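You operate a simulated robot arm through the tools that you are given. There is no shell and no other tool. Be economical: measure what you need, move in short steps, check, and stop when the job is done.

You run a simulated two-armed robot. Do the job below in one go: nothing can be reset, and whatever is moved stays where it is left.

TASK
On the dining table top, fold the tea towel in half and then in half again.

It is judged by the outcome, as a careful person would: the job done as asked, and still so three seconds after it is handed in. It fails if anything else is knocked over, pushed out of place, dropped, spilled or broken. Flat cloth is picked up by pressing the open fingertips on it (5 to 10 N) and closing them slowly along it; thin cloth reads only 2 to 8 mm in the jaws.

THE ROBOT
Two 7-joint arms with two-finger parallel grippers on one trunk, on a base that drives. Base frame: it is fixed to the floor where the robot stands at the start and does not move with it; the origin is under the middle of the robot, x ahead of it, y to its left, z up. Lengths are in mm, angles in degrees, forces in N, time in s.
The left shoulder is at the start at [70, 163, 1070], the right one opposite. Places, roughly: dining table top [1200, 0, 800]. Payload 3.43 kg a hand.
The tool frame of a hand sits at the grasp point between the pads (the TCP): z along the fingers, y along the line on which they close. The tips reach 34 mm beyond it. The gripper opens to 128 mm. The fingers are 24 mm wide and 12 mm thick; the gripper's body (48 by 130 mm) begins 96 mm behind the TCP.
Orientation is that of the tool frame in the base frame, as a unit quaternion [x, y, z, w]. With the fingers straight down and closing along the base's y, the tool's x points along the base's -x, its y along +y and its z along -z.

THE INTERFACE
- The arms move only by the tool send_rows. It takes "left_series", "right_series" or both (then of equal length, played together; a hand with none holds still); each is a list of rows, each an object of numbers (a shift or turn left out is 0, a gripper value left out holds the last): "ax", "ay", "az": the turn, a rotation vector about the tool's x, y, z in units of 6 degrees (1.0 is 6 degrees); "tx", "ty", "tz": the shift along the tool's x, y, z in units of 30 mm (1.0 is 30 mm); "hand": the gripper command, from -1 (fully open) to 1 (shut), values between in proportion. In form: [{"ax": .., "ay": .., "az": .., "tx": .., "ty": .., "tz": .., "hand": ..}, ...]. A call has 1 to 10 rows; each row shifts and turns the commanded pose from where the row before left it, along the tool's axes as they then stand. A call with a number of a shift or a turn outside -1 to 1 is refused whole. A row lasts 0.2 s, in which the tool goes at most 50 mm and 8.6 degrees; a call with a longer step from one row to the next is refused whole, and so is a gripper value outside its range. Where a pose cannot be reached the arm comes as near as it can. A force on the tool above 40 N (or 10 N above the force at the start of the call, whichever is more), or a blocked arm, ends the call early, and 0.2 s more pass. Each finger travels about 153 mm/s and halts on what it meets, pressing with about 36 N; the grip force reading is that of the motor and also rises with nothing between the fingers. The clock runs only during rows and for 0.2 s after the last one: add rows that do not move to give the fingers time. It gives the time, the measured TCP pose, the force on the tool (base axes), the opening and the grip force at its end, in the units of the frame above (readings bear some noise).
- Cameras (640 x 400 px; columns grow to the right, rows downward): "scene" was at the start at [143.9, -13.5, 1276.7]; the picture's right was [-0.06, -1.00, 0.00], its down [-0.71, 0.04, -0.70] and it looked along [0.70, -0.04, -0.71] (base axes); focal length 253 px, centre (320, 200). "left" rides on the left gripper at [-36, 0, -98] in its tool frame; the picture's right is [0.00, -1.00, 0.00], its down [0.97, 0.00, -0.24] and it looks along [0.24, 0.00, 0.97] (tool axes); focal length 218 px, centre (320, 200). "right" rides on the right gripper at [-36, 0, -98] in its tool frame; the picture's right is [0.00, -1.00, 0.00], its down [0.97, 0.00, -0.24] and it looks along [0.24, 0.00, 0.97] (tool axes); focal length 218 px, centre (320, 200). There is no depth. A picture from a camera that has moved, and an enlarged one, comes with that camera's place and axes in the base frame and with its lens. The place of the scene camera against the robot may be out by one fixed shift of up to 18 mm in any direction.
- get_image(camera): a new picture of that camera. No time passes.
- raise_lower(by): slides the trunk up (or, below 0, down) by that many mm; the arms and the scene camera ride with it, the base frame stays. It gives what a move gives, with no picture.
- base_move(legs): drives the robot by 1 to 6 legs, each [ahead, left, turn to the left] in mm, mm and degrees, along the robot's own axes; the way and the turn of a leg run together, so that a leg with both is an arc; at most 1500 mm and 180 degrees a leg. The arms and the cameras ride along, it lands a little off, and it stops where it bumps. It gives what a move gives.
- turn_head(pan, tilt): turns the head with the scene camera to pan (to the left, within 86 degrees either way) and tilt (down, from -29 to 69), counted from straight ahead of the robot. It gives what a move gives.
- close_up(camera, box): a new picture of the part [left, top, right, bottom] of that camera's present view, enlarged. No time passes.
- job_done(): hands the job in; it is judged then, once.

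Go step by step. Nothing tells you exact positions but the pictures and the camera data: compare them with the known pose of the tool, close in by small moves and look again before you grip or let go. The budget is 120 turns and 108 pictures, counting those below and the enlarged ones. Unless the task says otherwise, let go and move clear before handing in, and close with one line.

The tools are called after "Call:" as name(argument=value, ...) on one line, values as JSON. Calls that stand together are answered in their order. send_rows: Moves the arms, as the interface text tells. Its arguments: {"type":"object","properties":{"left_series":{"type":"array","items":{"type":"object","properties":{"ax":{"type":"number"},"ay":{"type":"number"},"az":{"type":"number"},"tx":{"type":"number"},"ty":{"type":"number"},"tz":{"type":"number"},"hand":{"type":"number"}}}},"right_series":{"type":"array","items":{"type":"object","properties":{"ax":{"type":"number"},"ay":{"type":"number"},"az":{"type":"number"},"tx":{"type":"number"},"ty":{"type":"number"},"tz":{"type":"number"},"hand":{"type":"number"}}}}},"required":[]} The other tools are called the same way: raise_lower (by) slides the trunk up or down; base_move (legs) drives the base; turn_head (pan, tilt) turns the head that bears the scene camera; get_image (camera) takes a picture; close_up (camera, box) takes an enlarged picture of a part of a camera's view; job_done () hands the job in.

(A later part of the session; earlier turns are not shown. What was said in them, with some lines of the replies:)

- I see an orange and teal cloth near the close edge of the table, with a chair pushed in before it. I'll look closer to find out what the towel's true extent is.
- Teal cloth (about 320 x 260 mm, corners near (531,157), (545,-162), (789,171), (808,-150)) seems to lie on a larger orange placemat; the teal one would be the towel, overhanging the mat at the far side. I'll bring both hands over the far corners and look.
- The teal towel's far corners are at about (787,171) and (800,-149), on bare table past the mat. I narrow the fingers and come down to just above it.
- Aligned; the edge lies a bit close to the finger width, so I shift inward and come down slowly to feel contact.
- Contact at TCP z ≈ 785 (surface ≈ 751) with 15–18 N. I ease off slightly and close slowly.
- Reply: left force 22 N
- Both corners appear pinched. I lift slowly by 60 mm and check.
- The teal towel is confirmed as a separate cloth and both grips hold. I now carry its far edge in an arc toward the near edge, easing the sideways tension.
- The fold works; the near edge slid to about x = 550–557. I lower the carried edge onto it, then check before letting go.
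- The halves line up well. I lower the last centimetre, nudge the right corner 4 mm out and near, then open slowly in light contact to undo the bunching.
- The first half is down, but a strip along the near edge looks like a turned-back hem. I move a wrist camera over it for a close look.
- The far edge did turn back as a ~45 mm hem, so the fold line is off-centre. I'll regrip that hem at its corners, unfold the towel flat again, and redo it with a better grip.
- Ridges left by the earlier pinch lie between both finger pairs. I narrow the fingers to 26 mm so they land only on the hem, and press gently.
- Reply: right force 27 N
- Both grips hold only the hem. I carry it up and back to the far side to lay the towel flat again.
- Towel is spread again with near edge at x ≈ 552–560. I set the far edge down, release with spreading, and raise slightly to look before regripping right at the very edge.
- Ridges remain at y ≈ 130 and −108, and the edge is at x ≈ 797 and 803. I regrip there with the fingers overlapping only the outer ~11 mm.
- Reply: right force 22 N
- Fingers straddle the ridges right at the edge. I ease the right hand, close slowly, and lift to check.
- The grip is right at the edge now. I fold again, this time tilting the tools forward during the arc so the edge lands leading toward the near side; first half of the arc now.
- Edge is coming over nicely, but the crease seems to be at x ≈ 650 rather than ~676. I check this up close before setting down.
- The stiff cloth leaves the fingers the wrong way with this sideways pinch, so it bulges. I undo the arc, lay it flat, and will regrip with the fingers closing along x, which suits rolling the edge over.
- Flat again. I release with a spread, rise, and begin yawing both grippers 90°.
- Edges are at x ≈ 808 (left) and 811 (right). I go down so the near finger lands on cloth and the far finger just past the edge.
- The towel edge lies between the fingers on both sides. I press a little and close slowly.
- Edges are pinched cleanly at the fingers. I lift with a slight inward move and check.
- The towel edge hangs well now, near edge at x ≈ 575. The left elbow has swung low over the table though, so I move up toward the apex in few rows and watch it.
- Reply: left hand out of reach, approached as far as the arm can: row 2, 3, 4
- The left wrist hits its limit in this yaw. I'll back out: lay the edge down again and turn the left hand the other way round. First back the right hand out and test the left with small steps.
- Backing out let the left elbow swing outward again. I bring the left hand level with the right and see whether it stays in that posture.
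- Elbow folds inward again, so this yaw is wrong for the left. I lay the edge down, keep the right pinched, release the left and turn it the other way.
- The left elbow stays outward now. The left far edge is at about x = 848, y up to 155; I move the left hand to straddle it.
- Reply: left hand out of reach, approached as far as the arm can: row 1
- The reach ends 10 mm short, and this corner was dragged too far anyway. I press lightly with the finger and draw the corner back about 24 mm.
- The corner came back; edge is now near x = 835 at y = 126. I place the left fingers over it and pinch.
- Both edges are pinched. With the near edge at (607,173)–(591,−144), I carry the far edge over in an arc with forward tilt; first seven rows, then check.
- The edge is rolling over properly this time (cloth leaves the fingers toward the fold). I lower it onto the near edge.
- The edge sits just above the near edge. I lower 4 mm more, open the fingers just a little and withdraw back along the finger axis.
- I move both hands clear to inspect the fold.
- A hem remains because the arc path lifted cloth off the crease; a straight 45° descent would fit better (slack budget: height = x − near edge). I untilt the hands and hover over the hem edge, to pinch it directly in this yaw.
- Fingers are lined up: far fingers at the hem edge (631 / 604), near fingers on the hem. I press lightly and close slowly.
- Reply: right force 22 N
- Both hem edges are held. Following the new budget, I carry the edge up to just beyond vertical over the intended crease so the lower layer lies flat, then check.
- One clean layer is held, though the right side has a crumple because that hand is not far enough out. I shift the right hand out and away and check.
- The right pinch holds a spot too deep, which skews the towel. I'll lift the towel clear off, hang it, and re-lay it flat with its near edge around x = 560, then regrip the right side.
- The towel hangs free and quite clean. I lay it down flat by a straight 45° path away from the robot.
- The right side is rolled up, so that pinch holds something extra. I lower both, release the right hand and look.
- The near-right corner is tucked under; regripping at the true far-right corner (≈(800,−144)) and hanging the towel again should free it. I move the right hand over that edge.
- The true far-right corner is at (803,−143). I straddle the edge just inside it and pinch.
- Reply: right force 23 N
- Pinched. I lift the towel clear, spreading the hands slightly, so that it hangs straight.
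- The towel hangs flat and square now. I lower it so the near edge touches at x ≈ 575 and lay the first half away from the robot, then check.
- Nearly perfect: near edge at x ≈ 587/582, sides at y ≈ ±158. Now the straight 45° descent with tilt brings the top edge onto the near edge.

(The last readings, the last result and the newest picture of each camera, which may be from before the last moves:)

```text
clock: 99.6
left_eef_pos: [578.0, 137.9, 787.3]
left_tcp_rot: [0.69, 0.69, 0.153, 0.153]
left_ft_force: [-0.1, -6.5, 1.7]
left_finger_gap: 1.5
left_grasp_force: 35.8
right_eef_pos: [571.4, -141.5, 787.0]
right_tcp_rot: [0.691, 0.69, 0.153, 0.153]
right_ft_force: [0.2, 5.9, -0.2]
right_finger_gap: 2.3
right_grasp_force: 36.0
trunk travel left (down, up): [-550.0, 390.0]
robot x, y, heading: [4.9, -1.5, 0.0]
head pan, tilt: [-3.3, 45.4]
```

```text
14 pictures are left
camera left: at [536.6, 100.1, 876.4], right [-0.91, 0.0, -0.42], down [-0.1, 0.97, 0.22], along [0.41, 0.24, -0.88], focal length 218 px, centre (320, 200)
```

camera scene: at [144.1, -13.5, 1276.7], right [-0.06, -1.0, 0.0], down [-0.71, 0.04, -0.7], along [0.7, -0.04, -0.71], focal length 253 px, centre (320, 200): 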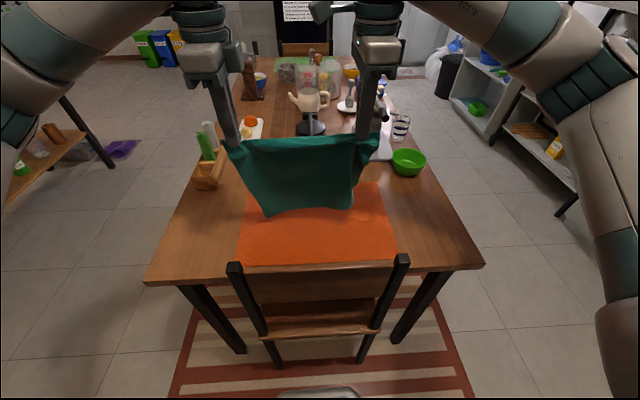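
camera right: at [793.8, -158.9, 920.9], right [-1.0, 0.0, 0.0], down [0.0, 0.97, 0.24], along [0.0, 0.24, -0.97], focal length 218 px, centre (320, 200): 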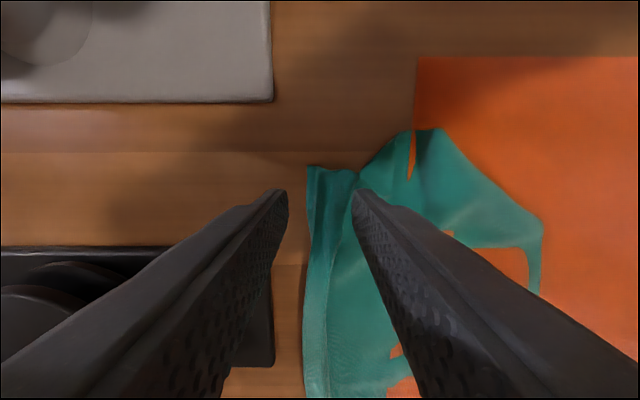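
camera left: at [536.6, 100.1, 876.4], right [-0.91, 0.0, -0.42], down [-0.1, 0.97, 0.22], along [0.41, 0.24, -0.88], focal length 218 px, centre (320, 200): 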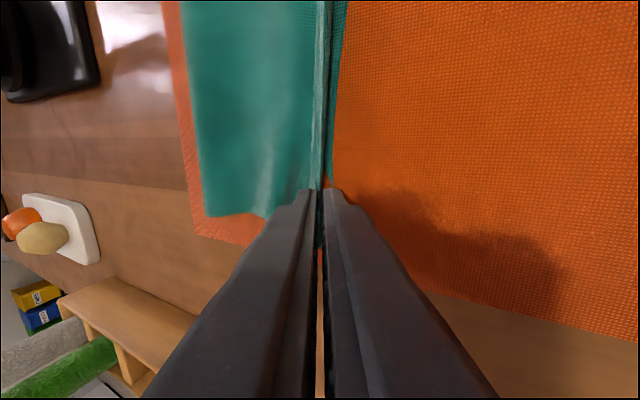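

Excellent: the top half lies flat and its edge meets the near edge, crease at x ≈ 707. I release gently and withdraw along the fingers.

Call:
send_rows(left_series=[{"ty": -0.13, "tz": 0.03}, {}, {"hand": 0.92}, {"hand": 0.84}, {"hand": 0.78}, {"tz": -0.3}, {"tz": -0.5}, {"tz": -0.8}, {"tz": -0.9}, {"tz": -0.9}], right_series=[{"ty": -0.1, "tz": 0.03}, {}, {"hand": 0.92}, {"hand": 0.84}, {"hand": 0.78}, {"tz": -0.3}, {"tz": -0.5}, {"tz": -0.8}, {"tz": -0.9}, {"tz": -0.9}])

Call:
send_rows(left_series=[{"tz": -0.5, "tx": 0.9}, {"tx": 0.9}, {"tx": 0.9}, {"tx": 0.6, "ax": 0.833}, {"ax": 0.833}, {"ax": 0.833}, {"ax": 0.833}, {"ax": 0.833}], right_series=[{"tz": -0.5, "tx": -0.9}, {"tx": -0.9}, {"tx": -0.9}, {"tx": -0.6, "ax": 0.833}, {"ax": 0.833}, {"ax": 0.833}, {"ax": 0.833}, {"ax": 0.833}])

Call:
close_up(camera="scene", box=[240, 160, 380, 248])

```text
clock: 101.8
left_eef_pos: [531.0, 136.6, 879.9]
left_tcp_rot: [0.69, 0.69, 0.153, 0.153]
left_ft_force: [0.5, 0.0, 0.2]
left_finger_gap: 14.0
left_grasp_force: 0.0
right_eef_pos: [527.4, -141.6, 878.9]
right_tcp_rot: [0.69, 0.691, 0.153, 0.153]
right_ft_force: [-1.2, 0.7, 0.1]
right_finger_gap: 14.1
right_grasp_force: 0.1
trunk travel left (down, up): [-550.0, 390.0]
robot x, y, heading: [-4.0, -0.6, 0.1]
head pan, tilt: [-3.3, 45.4]
```

```text
clock: 103.6
left_eef_pos: [525.7, 235.8, 891.6]
left_tcp_rot: [0.707, 0.707, 0.0, -0.002]
left_ft_force: [-0.2, 0.6, -0.3]
left_finger_gap: 13.9
left_grasp_force: 0.1
right_eef_pos: [521.4, -240.4, 891.6]
right_tcp_rot: [0.707, 0.707, -0.001, -0.001]
right_ft_force: [-0.1, -0.1, -0.3]
right_finger_gap: 14.2
right_grasp_force: 0.0
trunk travel left (down, up): [-550.0, 390.0]
robot x, y, heading: [-2.4, 0.1, 0.0]
head pan, tilt: [-3.3, 45.4]
```

```text
4.55 times, centred on (310, 204) of scene
camera zoom: at [144.6, -13.5, 1276.6], right [-0.06, -1.0, 0.0], down [-0.71, 0.04, -0.7], along [0.7, -0.04, -0.71], focal length 1149 px, centre (366, 182)
```

zoom: 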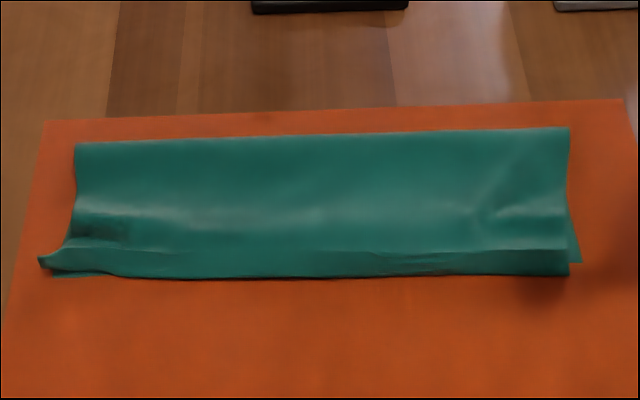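

The first fold is good: towel now spans x ≈ 577–698, y ≈ −163…158. For the second fold I'll use the right hand to take the middle of the left edge (both layers) over to the right edge; left hand moves out of the way first.

Call:
send_rows(left_series=[{"tx": 0.5, "tz": -0.3}, {"tx": 0.5, "tz": -0.3}, {"tx": 0.5, "ty": -0.3}, {"tx": 0.5, "ty": -0.3}, {"tx": 0.5, "ty": -0.3}, {"tx": 0.5}, {}, {}, {}, {}], right_series=[{"tx": 0.9, "ty": 0.3, "tz": -0.2}, {"tx": 1, "ty": 0.3}, {"tx": 1, "ty": 0.3}, {"tx": 1, "ty": 0.3}, {"tx": 1, "ty": 0.3}, {"tx": 1, "ty": 0.3}, {"tx": 1, "ty": 0.3}, {"tx": 1, "ty": 0.3}, {"tx": 1, "ty": 0.3}, {"tx": 1, "ty": 0.3}])

Call:
send_rows(right_series=[{"tx": 1, "ty": 0.3, "hand": 0.5}, {"tx": 1, "ty": 0.3}, {"tx": 0.9, "ty": 0.3}, {"az": -1}, {"az": -1}, {"az": -1}, {"az": -1}, {"az": -1}, {"az": -1}, {"az": -1}])

Call:
send_rows(right_series=[{"az": -1}, {"az": -1}, {"az": -1}, {"az": -1}, {"az": -1}, {"az": -1}, {"az": -1}, {"az": -1}, {}])

Call:
get_image(camera="right")

```text
clock: 105.8
left_eef_pos: [499.4, 326.2, 909.2]
left_tcp_rot: [0.707, 0.708, 0.0, 0.001]
left_ft_force: [-0.3, 1.2, 0.1]
left_finger_gap: 14.3
left_grasp_force: 0.0
right_eef_pos: [609.9, 56.9, 897.3]
right_tcp_rot: [0.707, 0.708, -0.001, 0.0]
right_ft_force: [0.6, -0.4, 0.4]
right_finger_gap: 14.2
right_grasp_force: 0.1
trunk travel left (down, up): [-550.0, 390.0]
robot x, y, heading: [0.7, -0.3, -0.1]
head pan, tilt: [-3.3, 45.4]
```

```text
clock: 108.0
left_eef_pos: [500.0, 325.4, 909.1]
left_tcp_rot: [0.707, 0.707, 0.0, 0.001]
left_ft_force: [-0.1, -0.2, 0.6]
left_finger_gap: 14.2
left_grasp_force: 0.0
right_eef_pos: [637.0, 143.2, 897.8]
right_tcp_rot: [0.406, 0.914, 0.0, 0.0]
right_ft_force: [-0.7, 0.6, 0.0]
right_finger_gap: 32.2
right_grasp_force: 0.0
trunk travel left (down, up): [-550.0, 390.0]
robot x, y, heading: [-4.3, -2.4, 0.1]
head pan, tilt: [-3.3, 45.4]
```

```text
clock: 110.0
left_eef_pos: [500.0, 324.8, 908.8]
left_tcp_rot: [0.707, 0.707, 0.0, 0.0]
left_ft_force: [-1.0, 0.2, 0.6]
left_finger_gap: 14.2
left_grasp_force: 0.0
right_eef_pos: [636.9, 142.6, 897.0]
right_tcp_rot: [-0.001, 1.0, 0.0, 0.0]
right_ft_force: [0.0, -0.9, 0.1]
right_finger_gap: 32.3
right_grasp_force: 0.1
trunk travel left (down, up): [-550.0, 390.0]
robot x, y, heading: [-0.3, 2.4, -0.2]
head pan, tilt: [-3.3, 45.4]
```

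```text
12 pictures are left
camera right: at [673.9, 143.0, 995.7], right [0.0, -1.0, 0.0], down [-0.97, 0.0, 0.24], along [-0.24, 0.0, -0.97], focal length 218 px, centre (320, 200)
```

right: 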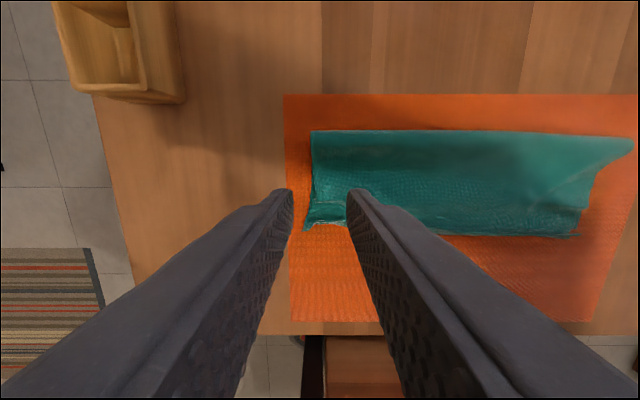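

The left edge of the folded towel is at y ≈ 151 at x = 637. I come down straddling it.

Call:
send_rows(right_series=[{"ty": -0.08, "tz": 0.9}, {"tz": 0.9}, {"tz": 0.8}, {"tz": 0.5}, {"tz": 0.3}, {"tz": 0.2}, {"tz": 0.1}, {"tz": 0.05}, {}])

Call:
get_image(camera="right")

```text
clock: 112.0
left_eef_pos: [498.9, 324.6, 909.9]
left_tcp_rot: [0.707, 0.707, -0.001, 0.0]
left_ft_force: [-0.6, -0.1, -0.4]
left_finger_gap: 14.1
left_grasp_force: 0.1
right_eef_pos: [638.9, 140.8, 785.8]
right_tcp_rot: [0.0, 1.0, 0.001, 0.0]
right_ft_force: [2.4, 0.5, 8.5]
right_finger_gap: 31.9
right_grasp_force: 0.1
trunk travel left (down, up): [-550.0, 390.0]
robot x, y, heading: [-2.3, 2.5, -0.0]
head pan, tilt: [-3.3, 45.4]
```

```text
11 pictures are left
camera right: at [673.7, 140.7, 884.4], right [0.0, -1.0, 0.0], down [-0.97, 0.0, 0.24], along [-0.24, 0.0, -0.97], focal length 218 px, centre (320, 200)
```

right: 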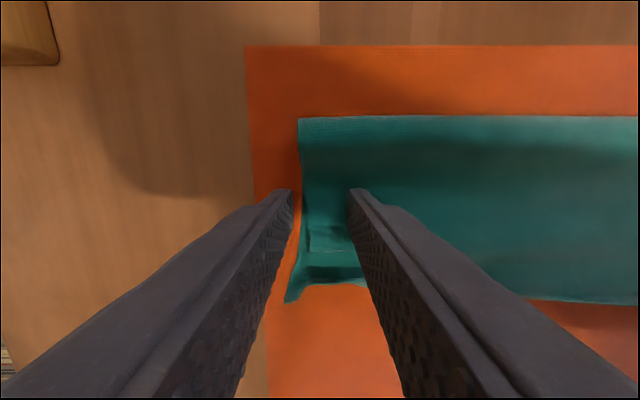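

The edge is between the fingers. I close so the near finger pins while the far one sweeps both layers' edges inward.

Call:
send_rows(right_series=[{"hand": 0.56, "ty": -0.06}, {"hand": 0.62, "ty": -0.06}, {"hand": 0.68, "ty": -0.06}, {"hand": 0.74, "ty": -0.06}, {"hand": 0.8, "ty": -0.06}, {"hand": 0.86, "ty": -0.06}, {"hand": 0.92, "ty": -0.05}, {"hand": 1.0}, {}, {}])

Call:
send_rows(right_series=[{"tz": -0.3}, {"tz": -0.5, "ty": -0.1}, {"tz": -0.5, "ty": -0.2}, {"tz": -0.4, "ty": -0.3}, {}])

Call:
get_image(camera="right")

Call:
close_up(camera="scene", box=[220, 140, 400, 252])

```text
clock: 114.2
left_eef_pos: [498.9, 324.9, 910.1]
left_tcp_rot: [0.706, 0.708, 0.0, 0.0]
left_ft_force: [0.3, 0.6, -1.0]
left_finger_gap: 14.1
left_grasp_force: 0.0
right_eef_pos: [637.9, 127.1, 786.2]
right_tcp_rot: [0.0, 1.0, 0.0, 0.001]
right_ft_force: [0.8, 1.2, 10.8]
right_finger_gap: 3.6
right_grasp_force: 36.3
trunk travel left (down, up): [-550.0, 390.0]
robot x, y, heading: [-2.1, -0.7, -0.1]
head pan, tilt: [-3.3, 45.4]
```

```text
clock: 115.4
left_eef_pos: [499.3, 325.9, 909.3]
left_tcp_rot: [0.707, 0.707, 0.0, 0.0]
left_ft_force: [-0.5, -0.7, -0.4]
left_finger_gap: 14.0
left_grasp_force: 0.1
right_eef_pos: [637.4, 110.7, 836.3]
right_tcp_rot: [0.0, 1.0, 0.0, 0.0]
right_ft_force: [-0.4, -0.4, 0.0]
right_finger_gap: 2.9
right_grasp_force: 35.5
trunk travel left (down, up): [-550.0, 390.0]
robot x, y, heading: [1.2, -0.7, 0.1]
head pan, tilt: [-3.3, 45.4]
```

```text
10 pictures are left
camera right: at [673.6, 110.2, 934.9], right [0.0, -1.0, 0.0], down [-0.97, 0.0, 0.24], along [-0.24, 0.0, -0.97], focal length 218 px, centre (320, 200)
```

right: 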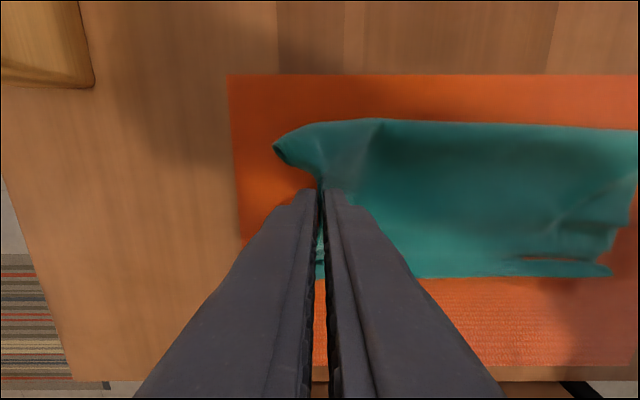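

```text
3.56 times, centred on (310, 196) of scene
camera zoom: at [144.1, -13.1, 1276.7], right [-0.06, -1.0, 0.0], down [-0.71, 0.04, -0.7], along [0.7, -0.04, -0.71], focal length 899 px, centre (356, 214)
```

zoom: 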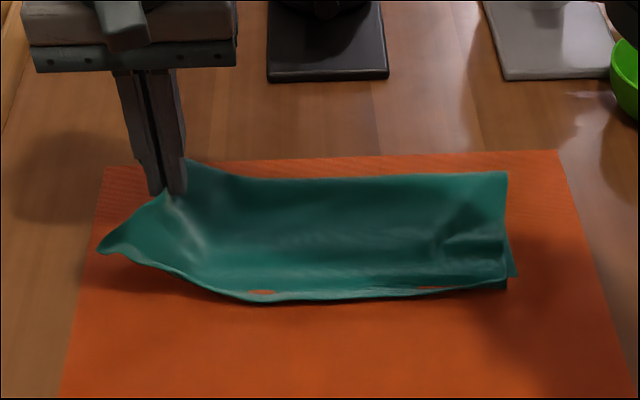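

Both layers came up together with the corners drooping slightly. I raise along the 45° budget line to the middle, and start down.

Call:
send_rows(right_series=[{"ty": -0.92, "tz": -0.82}, {"ty": -0.92, "tz": -0.82}, {"ty": -0.92, "tz": -0.83}, {"ty": -0.92, "tz": -0.83}, {}, {"ty": -0.73, "tz": 0.7, "tx": 0.07}, {"ty": -0.73, "tz": 0.7, "tx": 0.07}, {}])

Call:
close_up(camera="scene", box=[220, 140, 400, 252])

```text
clock: 117.2
left_eef_pos: [500.4, 325.3, 909.0]
left_tcp_rot: [0.707, 0.707, 0.0, 0.0]
left_ft_force: [0.4, 0.8, 1.1]
left_finger_gap: 14.1
left_grasp_force: 0.0
right_eef_pos: [631.1, -42.6, 894.6]
right_tcp_rot: [-0.001, 1.0, 0.001, 0.001]
right_ft_force: [0.4, 0.4, -0.3]
right_finger_gap: 3.3
right_grasp_force: 35.6
trunk travel left (down, up): [-550.0, 390.0]
robot x, y, heading: [1.5, 5.5, -0.4]
head pan, tilt: [-3.3, 45.4]
```

```text
3.56 times, centred on (310, 196) of scene
camera zoom: at [143.8, -12.9, 1276.8], right [-0.06, -1.0, 0.0], down [-0.71, 0.04, -0.7], along [0.7, -0.04, -0.71], focal length 899 px, centre (356, 214)
```

zoom: 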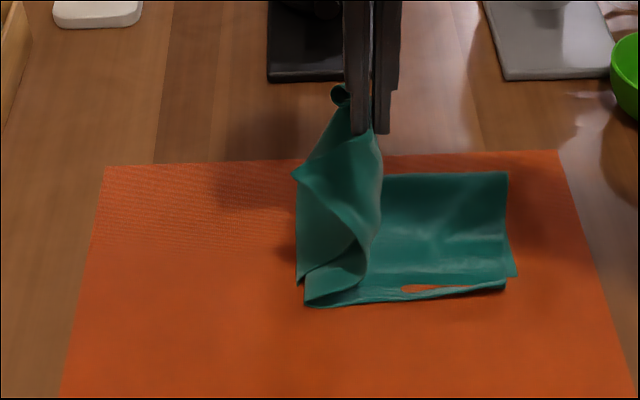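

The sheet hangs with its corners trailing, as expected for a single pinch. I continue the 45° descent with tilt and then check what needs tidying.

Call:
send_rows(right_series=[{"ty": -0.767, "tz": 0.667, "ax": -0.833}, {"ty": -0.823, "tz": 0.61, "ax": -0.833}, {"ty": -0.873, "tz": 0.543, "ax": -0.833}, {"ty": -0.914, "tz": 0.477, "ax": -0.833}, {"ty": -0.95, "tz": 0.4, "ax": -0.833}, {"ty": -0.35, "tz": 0.03}, {}, {}])

Call:
close_up(camera="scene", box=[260, 150, 400, 238])

```text
clock: 119.0
left_eef_pos: [498.3, 326.2, 911.4]
left_tcp_rot: [0.707, 0.707, 0.0, 0.001]
left_ft_force: [0.4, 0.1, 0.4]
left_finger_gap: 14.1
left_grasp_force: 0.0
right_eef_pos: [633.3, -166.9, 787.9]
right_tcp_rot: [0.0, 0.976, 0.217, 0.003]
right_ft_force: [3.3, 4.4, 20.2]
right_finger_gap: 3.0
right_grasp_force: 36.5
trunk travel left (down, up): [-550.0, 390.0]
robot x, y, heading: [-1.2, 1.6, -0.1]
head pan, tilt: [-3.3, 45.4]
```

```text
4.55 times, centred on (330, 194) of scene
camera zoom: at [142.2, -12.3, 1277.1], right [-0.06, -1.0, 0.0], down [-0.71, 0.04, -0.7], along [0.7, -0.04, -0.71], focal length 1149 px, centre (274, 227)
```

zoom: 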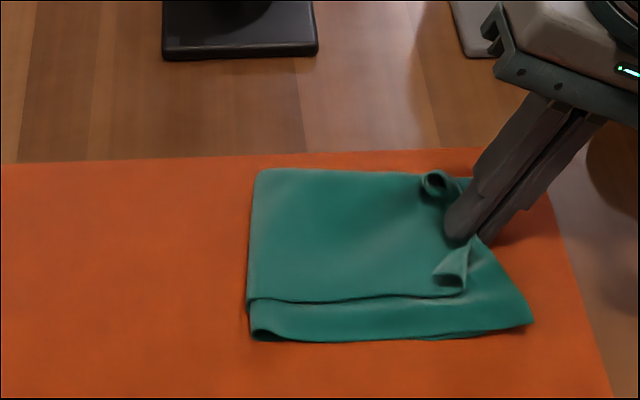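

Very close to square. I nudge the top 12 mm nearer, release gently, and withdraw along the fingers.

Call:
send_rows(right_series=[{"tz": -0.3}, {"tx": 0.4}, {"tz": 0.2}, {"hand": 0.9}, {"hand": 0.8}, {"hand": 0.75}, {"tz": -0.3}, {"tz": -0.6}, {"tz": -0.9}, {"tz": -0.9}])

Call:
send_rows(right_series=[{"tz": -0.9}, {"tz": -0.9}, {"tz": -0.5, "ax": 0.833}, {"ax": 0.833}, {"ax": 0.833}, {"ax": 0.833}, {"ax": 0.833}, {}])

Call:
close_up(camera="scene", box=[260, 150, 400, 238])

```text
clock: 121.2
left_eef_pos: [499.5, 324.2, 909.4]
left_tcp_rot: [0.707, 0.707, 0.0, 0.001]
left_ft_force: [1.1, -0.8, 0.5]
left_finger_gap: 14.1
left_grasp_force: 0.0
right_eef_pos: [620.9, -205.0, 861.7]
right_tcp_rot: [0.0, 0.976, 0.216, 0.0]
right_ft_force: [0.1, 0.4, 0.4]
right_finger_gap: 16.0
right_grasp_force: 0.2
trunk travel left (down, up): [-550.0, 390.0]
robot x, y, heading: [-0.8, 3.1, -0.0]
head pan, tilt: [-3.3, 45.4]
```

```text
clock: 123.0
left_eef_pos: [499.4, 325.0, 910.3]
left_tcp_rot: [0.707, 0.707, 0.0, 0.0]
left_ft_force: [-0.2, -0.4, 0.9]
left_finger_gap: 13.9
left_grasp_force: 0.0
right_eef_pos: [622.3, -233.0, 922.5]
right_tcp_rot: [0.0, 1.0, 0.0, 0.0]
right_ft_force: [-0.4, -0.7, -0.7]
right_finger_gap: 16.0
right_grasp_force: 0.0
trunk travel left (down, up): [-550.0, 390.0]
robot x, y, heading: [2.5, -2.2, 0.0]
head pan, tilt: [-3.3, 45.4]
```

```text
4.55 times, centred on (330, 194) of scene
camera zoom: at [143.8, -14.0, 1276.7], right [-0.06, -1.0, 0.0], down [-0.71, 0.04, -0.7], along [0.7, -0.04, -0.71], focal length 1149 px, centre (274, 227)
```

zoom: 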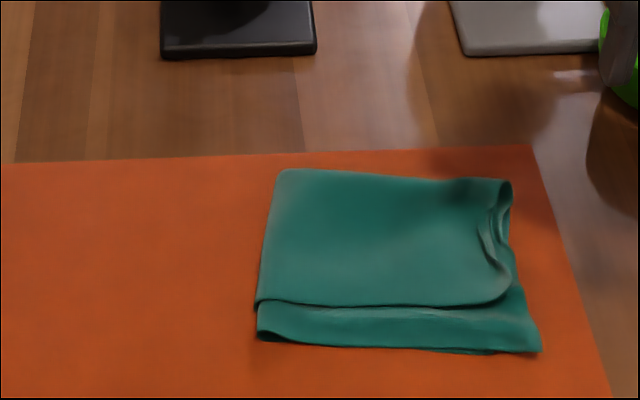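

The towel is now folded in quarters, lying neatly with small misalignment. I move both hands well clear and take a final overall look.

Call:
send_rows(left_series=[{"tz": -0.8}, {"tz": -0.8}, {}, {}, {}], right_series=[{"tz": -0.8}, {"tz": -0.8, "ty": -0.8, "tx": 0.6}, {"ty": -0.8, "tx": 0.6}, {"ty": -0.5, "tx": 0.6}, {}])

Call:
get_image(camera="scene")

Call:
close_up(camera="scene", box=[290, 170, 390, 232])

```text
clock: 124.2
left_eef_pos: [499.7, 326.8, 956.6]
left_tcp_rot: [0.707, 0.707, 0.0, -0.001]
left_ft_force: [-0.1, 0.8, -0.1]
left_finger_gap: 14.1
left_grasp_force: 0.1
right_eef_pos: [568.9, -293.0, 971.7]
right_tcp_rot: [0.0, 1.0, 0.0, -0.001]
right_ft_force: [0.2, 0.1, -0.5]
right_finger_gap: 15.9
right_grasp_force: 0.1
trunk travel left (down, up): [-550.0, 390.0]
robot x, y, heading: [1.7, 0.8, -0.0]
head pan, tilt: [-3.3, 45.4]
```

```text
5 pictures are left
camera scene: at [144.5, -13.1, 1276.6], right [-0.06, -1.0, 0.0], down [-0.71, 0.04, -0.7], along [0.7, -0.04, -0.71], focal length 253 px, centre (320, 200)
```

scene: 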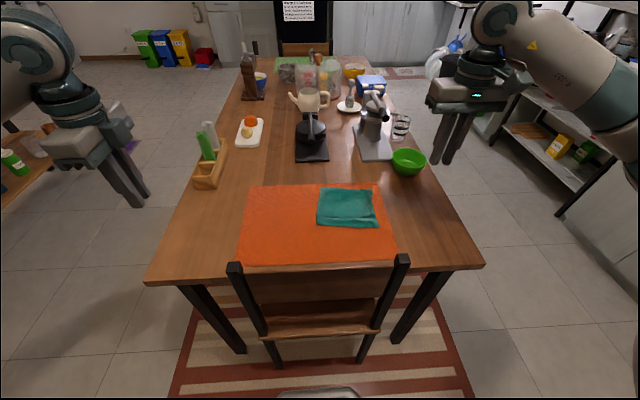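

```text
6.40 times, centred on (340, 201) of scene
camera zoom: at [144.5, -13.1, 1276.6], right [-0.06, -1.0, 0.0], down [-0.71, 0.04, -0.7], along [0.7, -0.04, -0.71], focal length 1617 px, centre (192, 194)
```

zoom: 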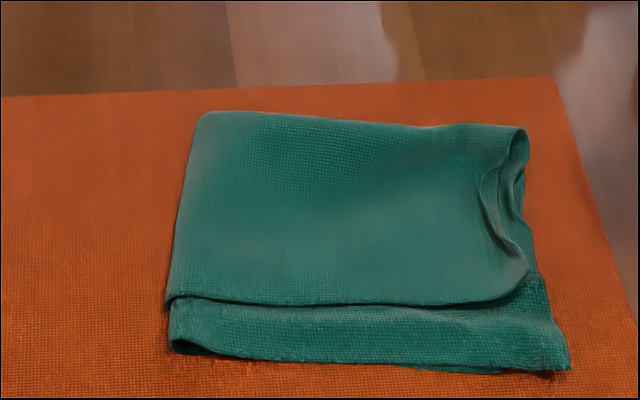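

The towel lies folded in quarters on the table, nothing else has moved, and both hands are clear, so I hand it in.

Call:
job_done()

```text
The job is handed in.
```

The tea towel is folded in half and then in half again, lying flat on the orange mat on the dining table, and nothing else looks moved. The fold is not perfectly square: the top layers sit about 30 mm back from the near edge, and the right-hand corners are slightly curled.
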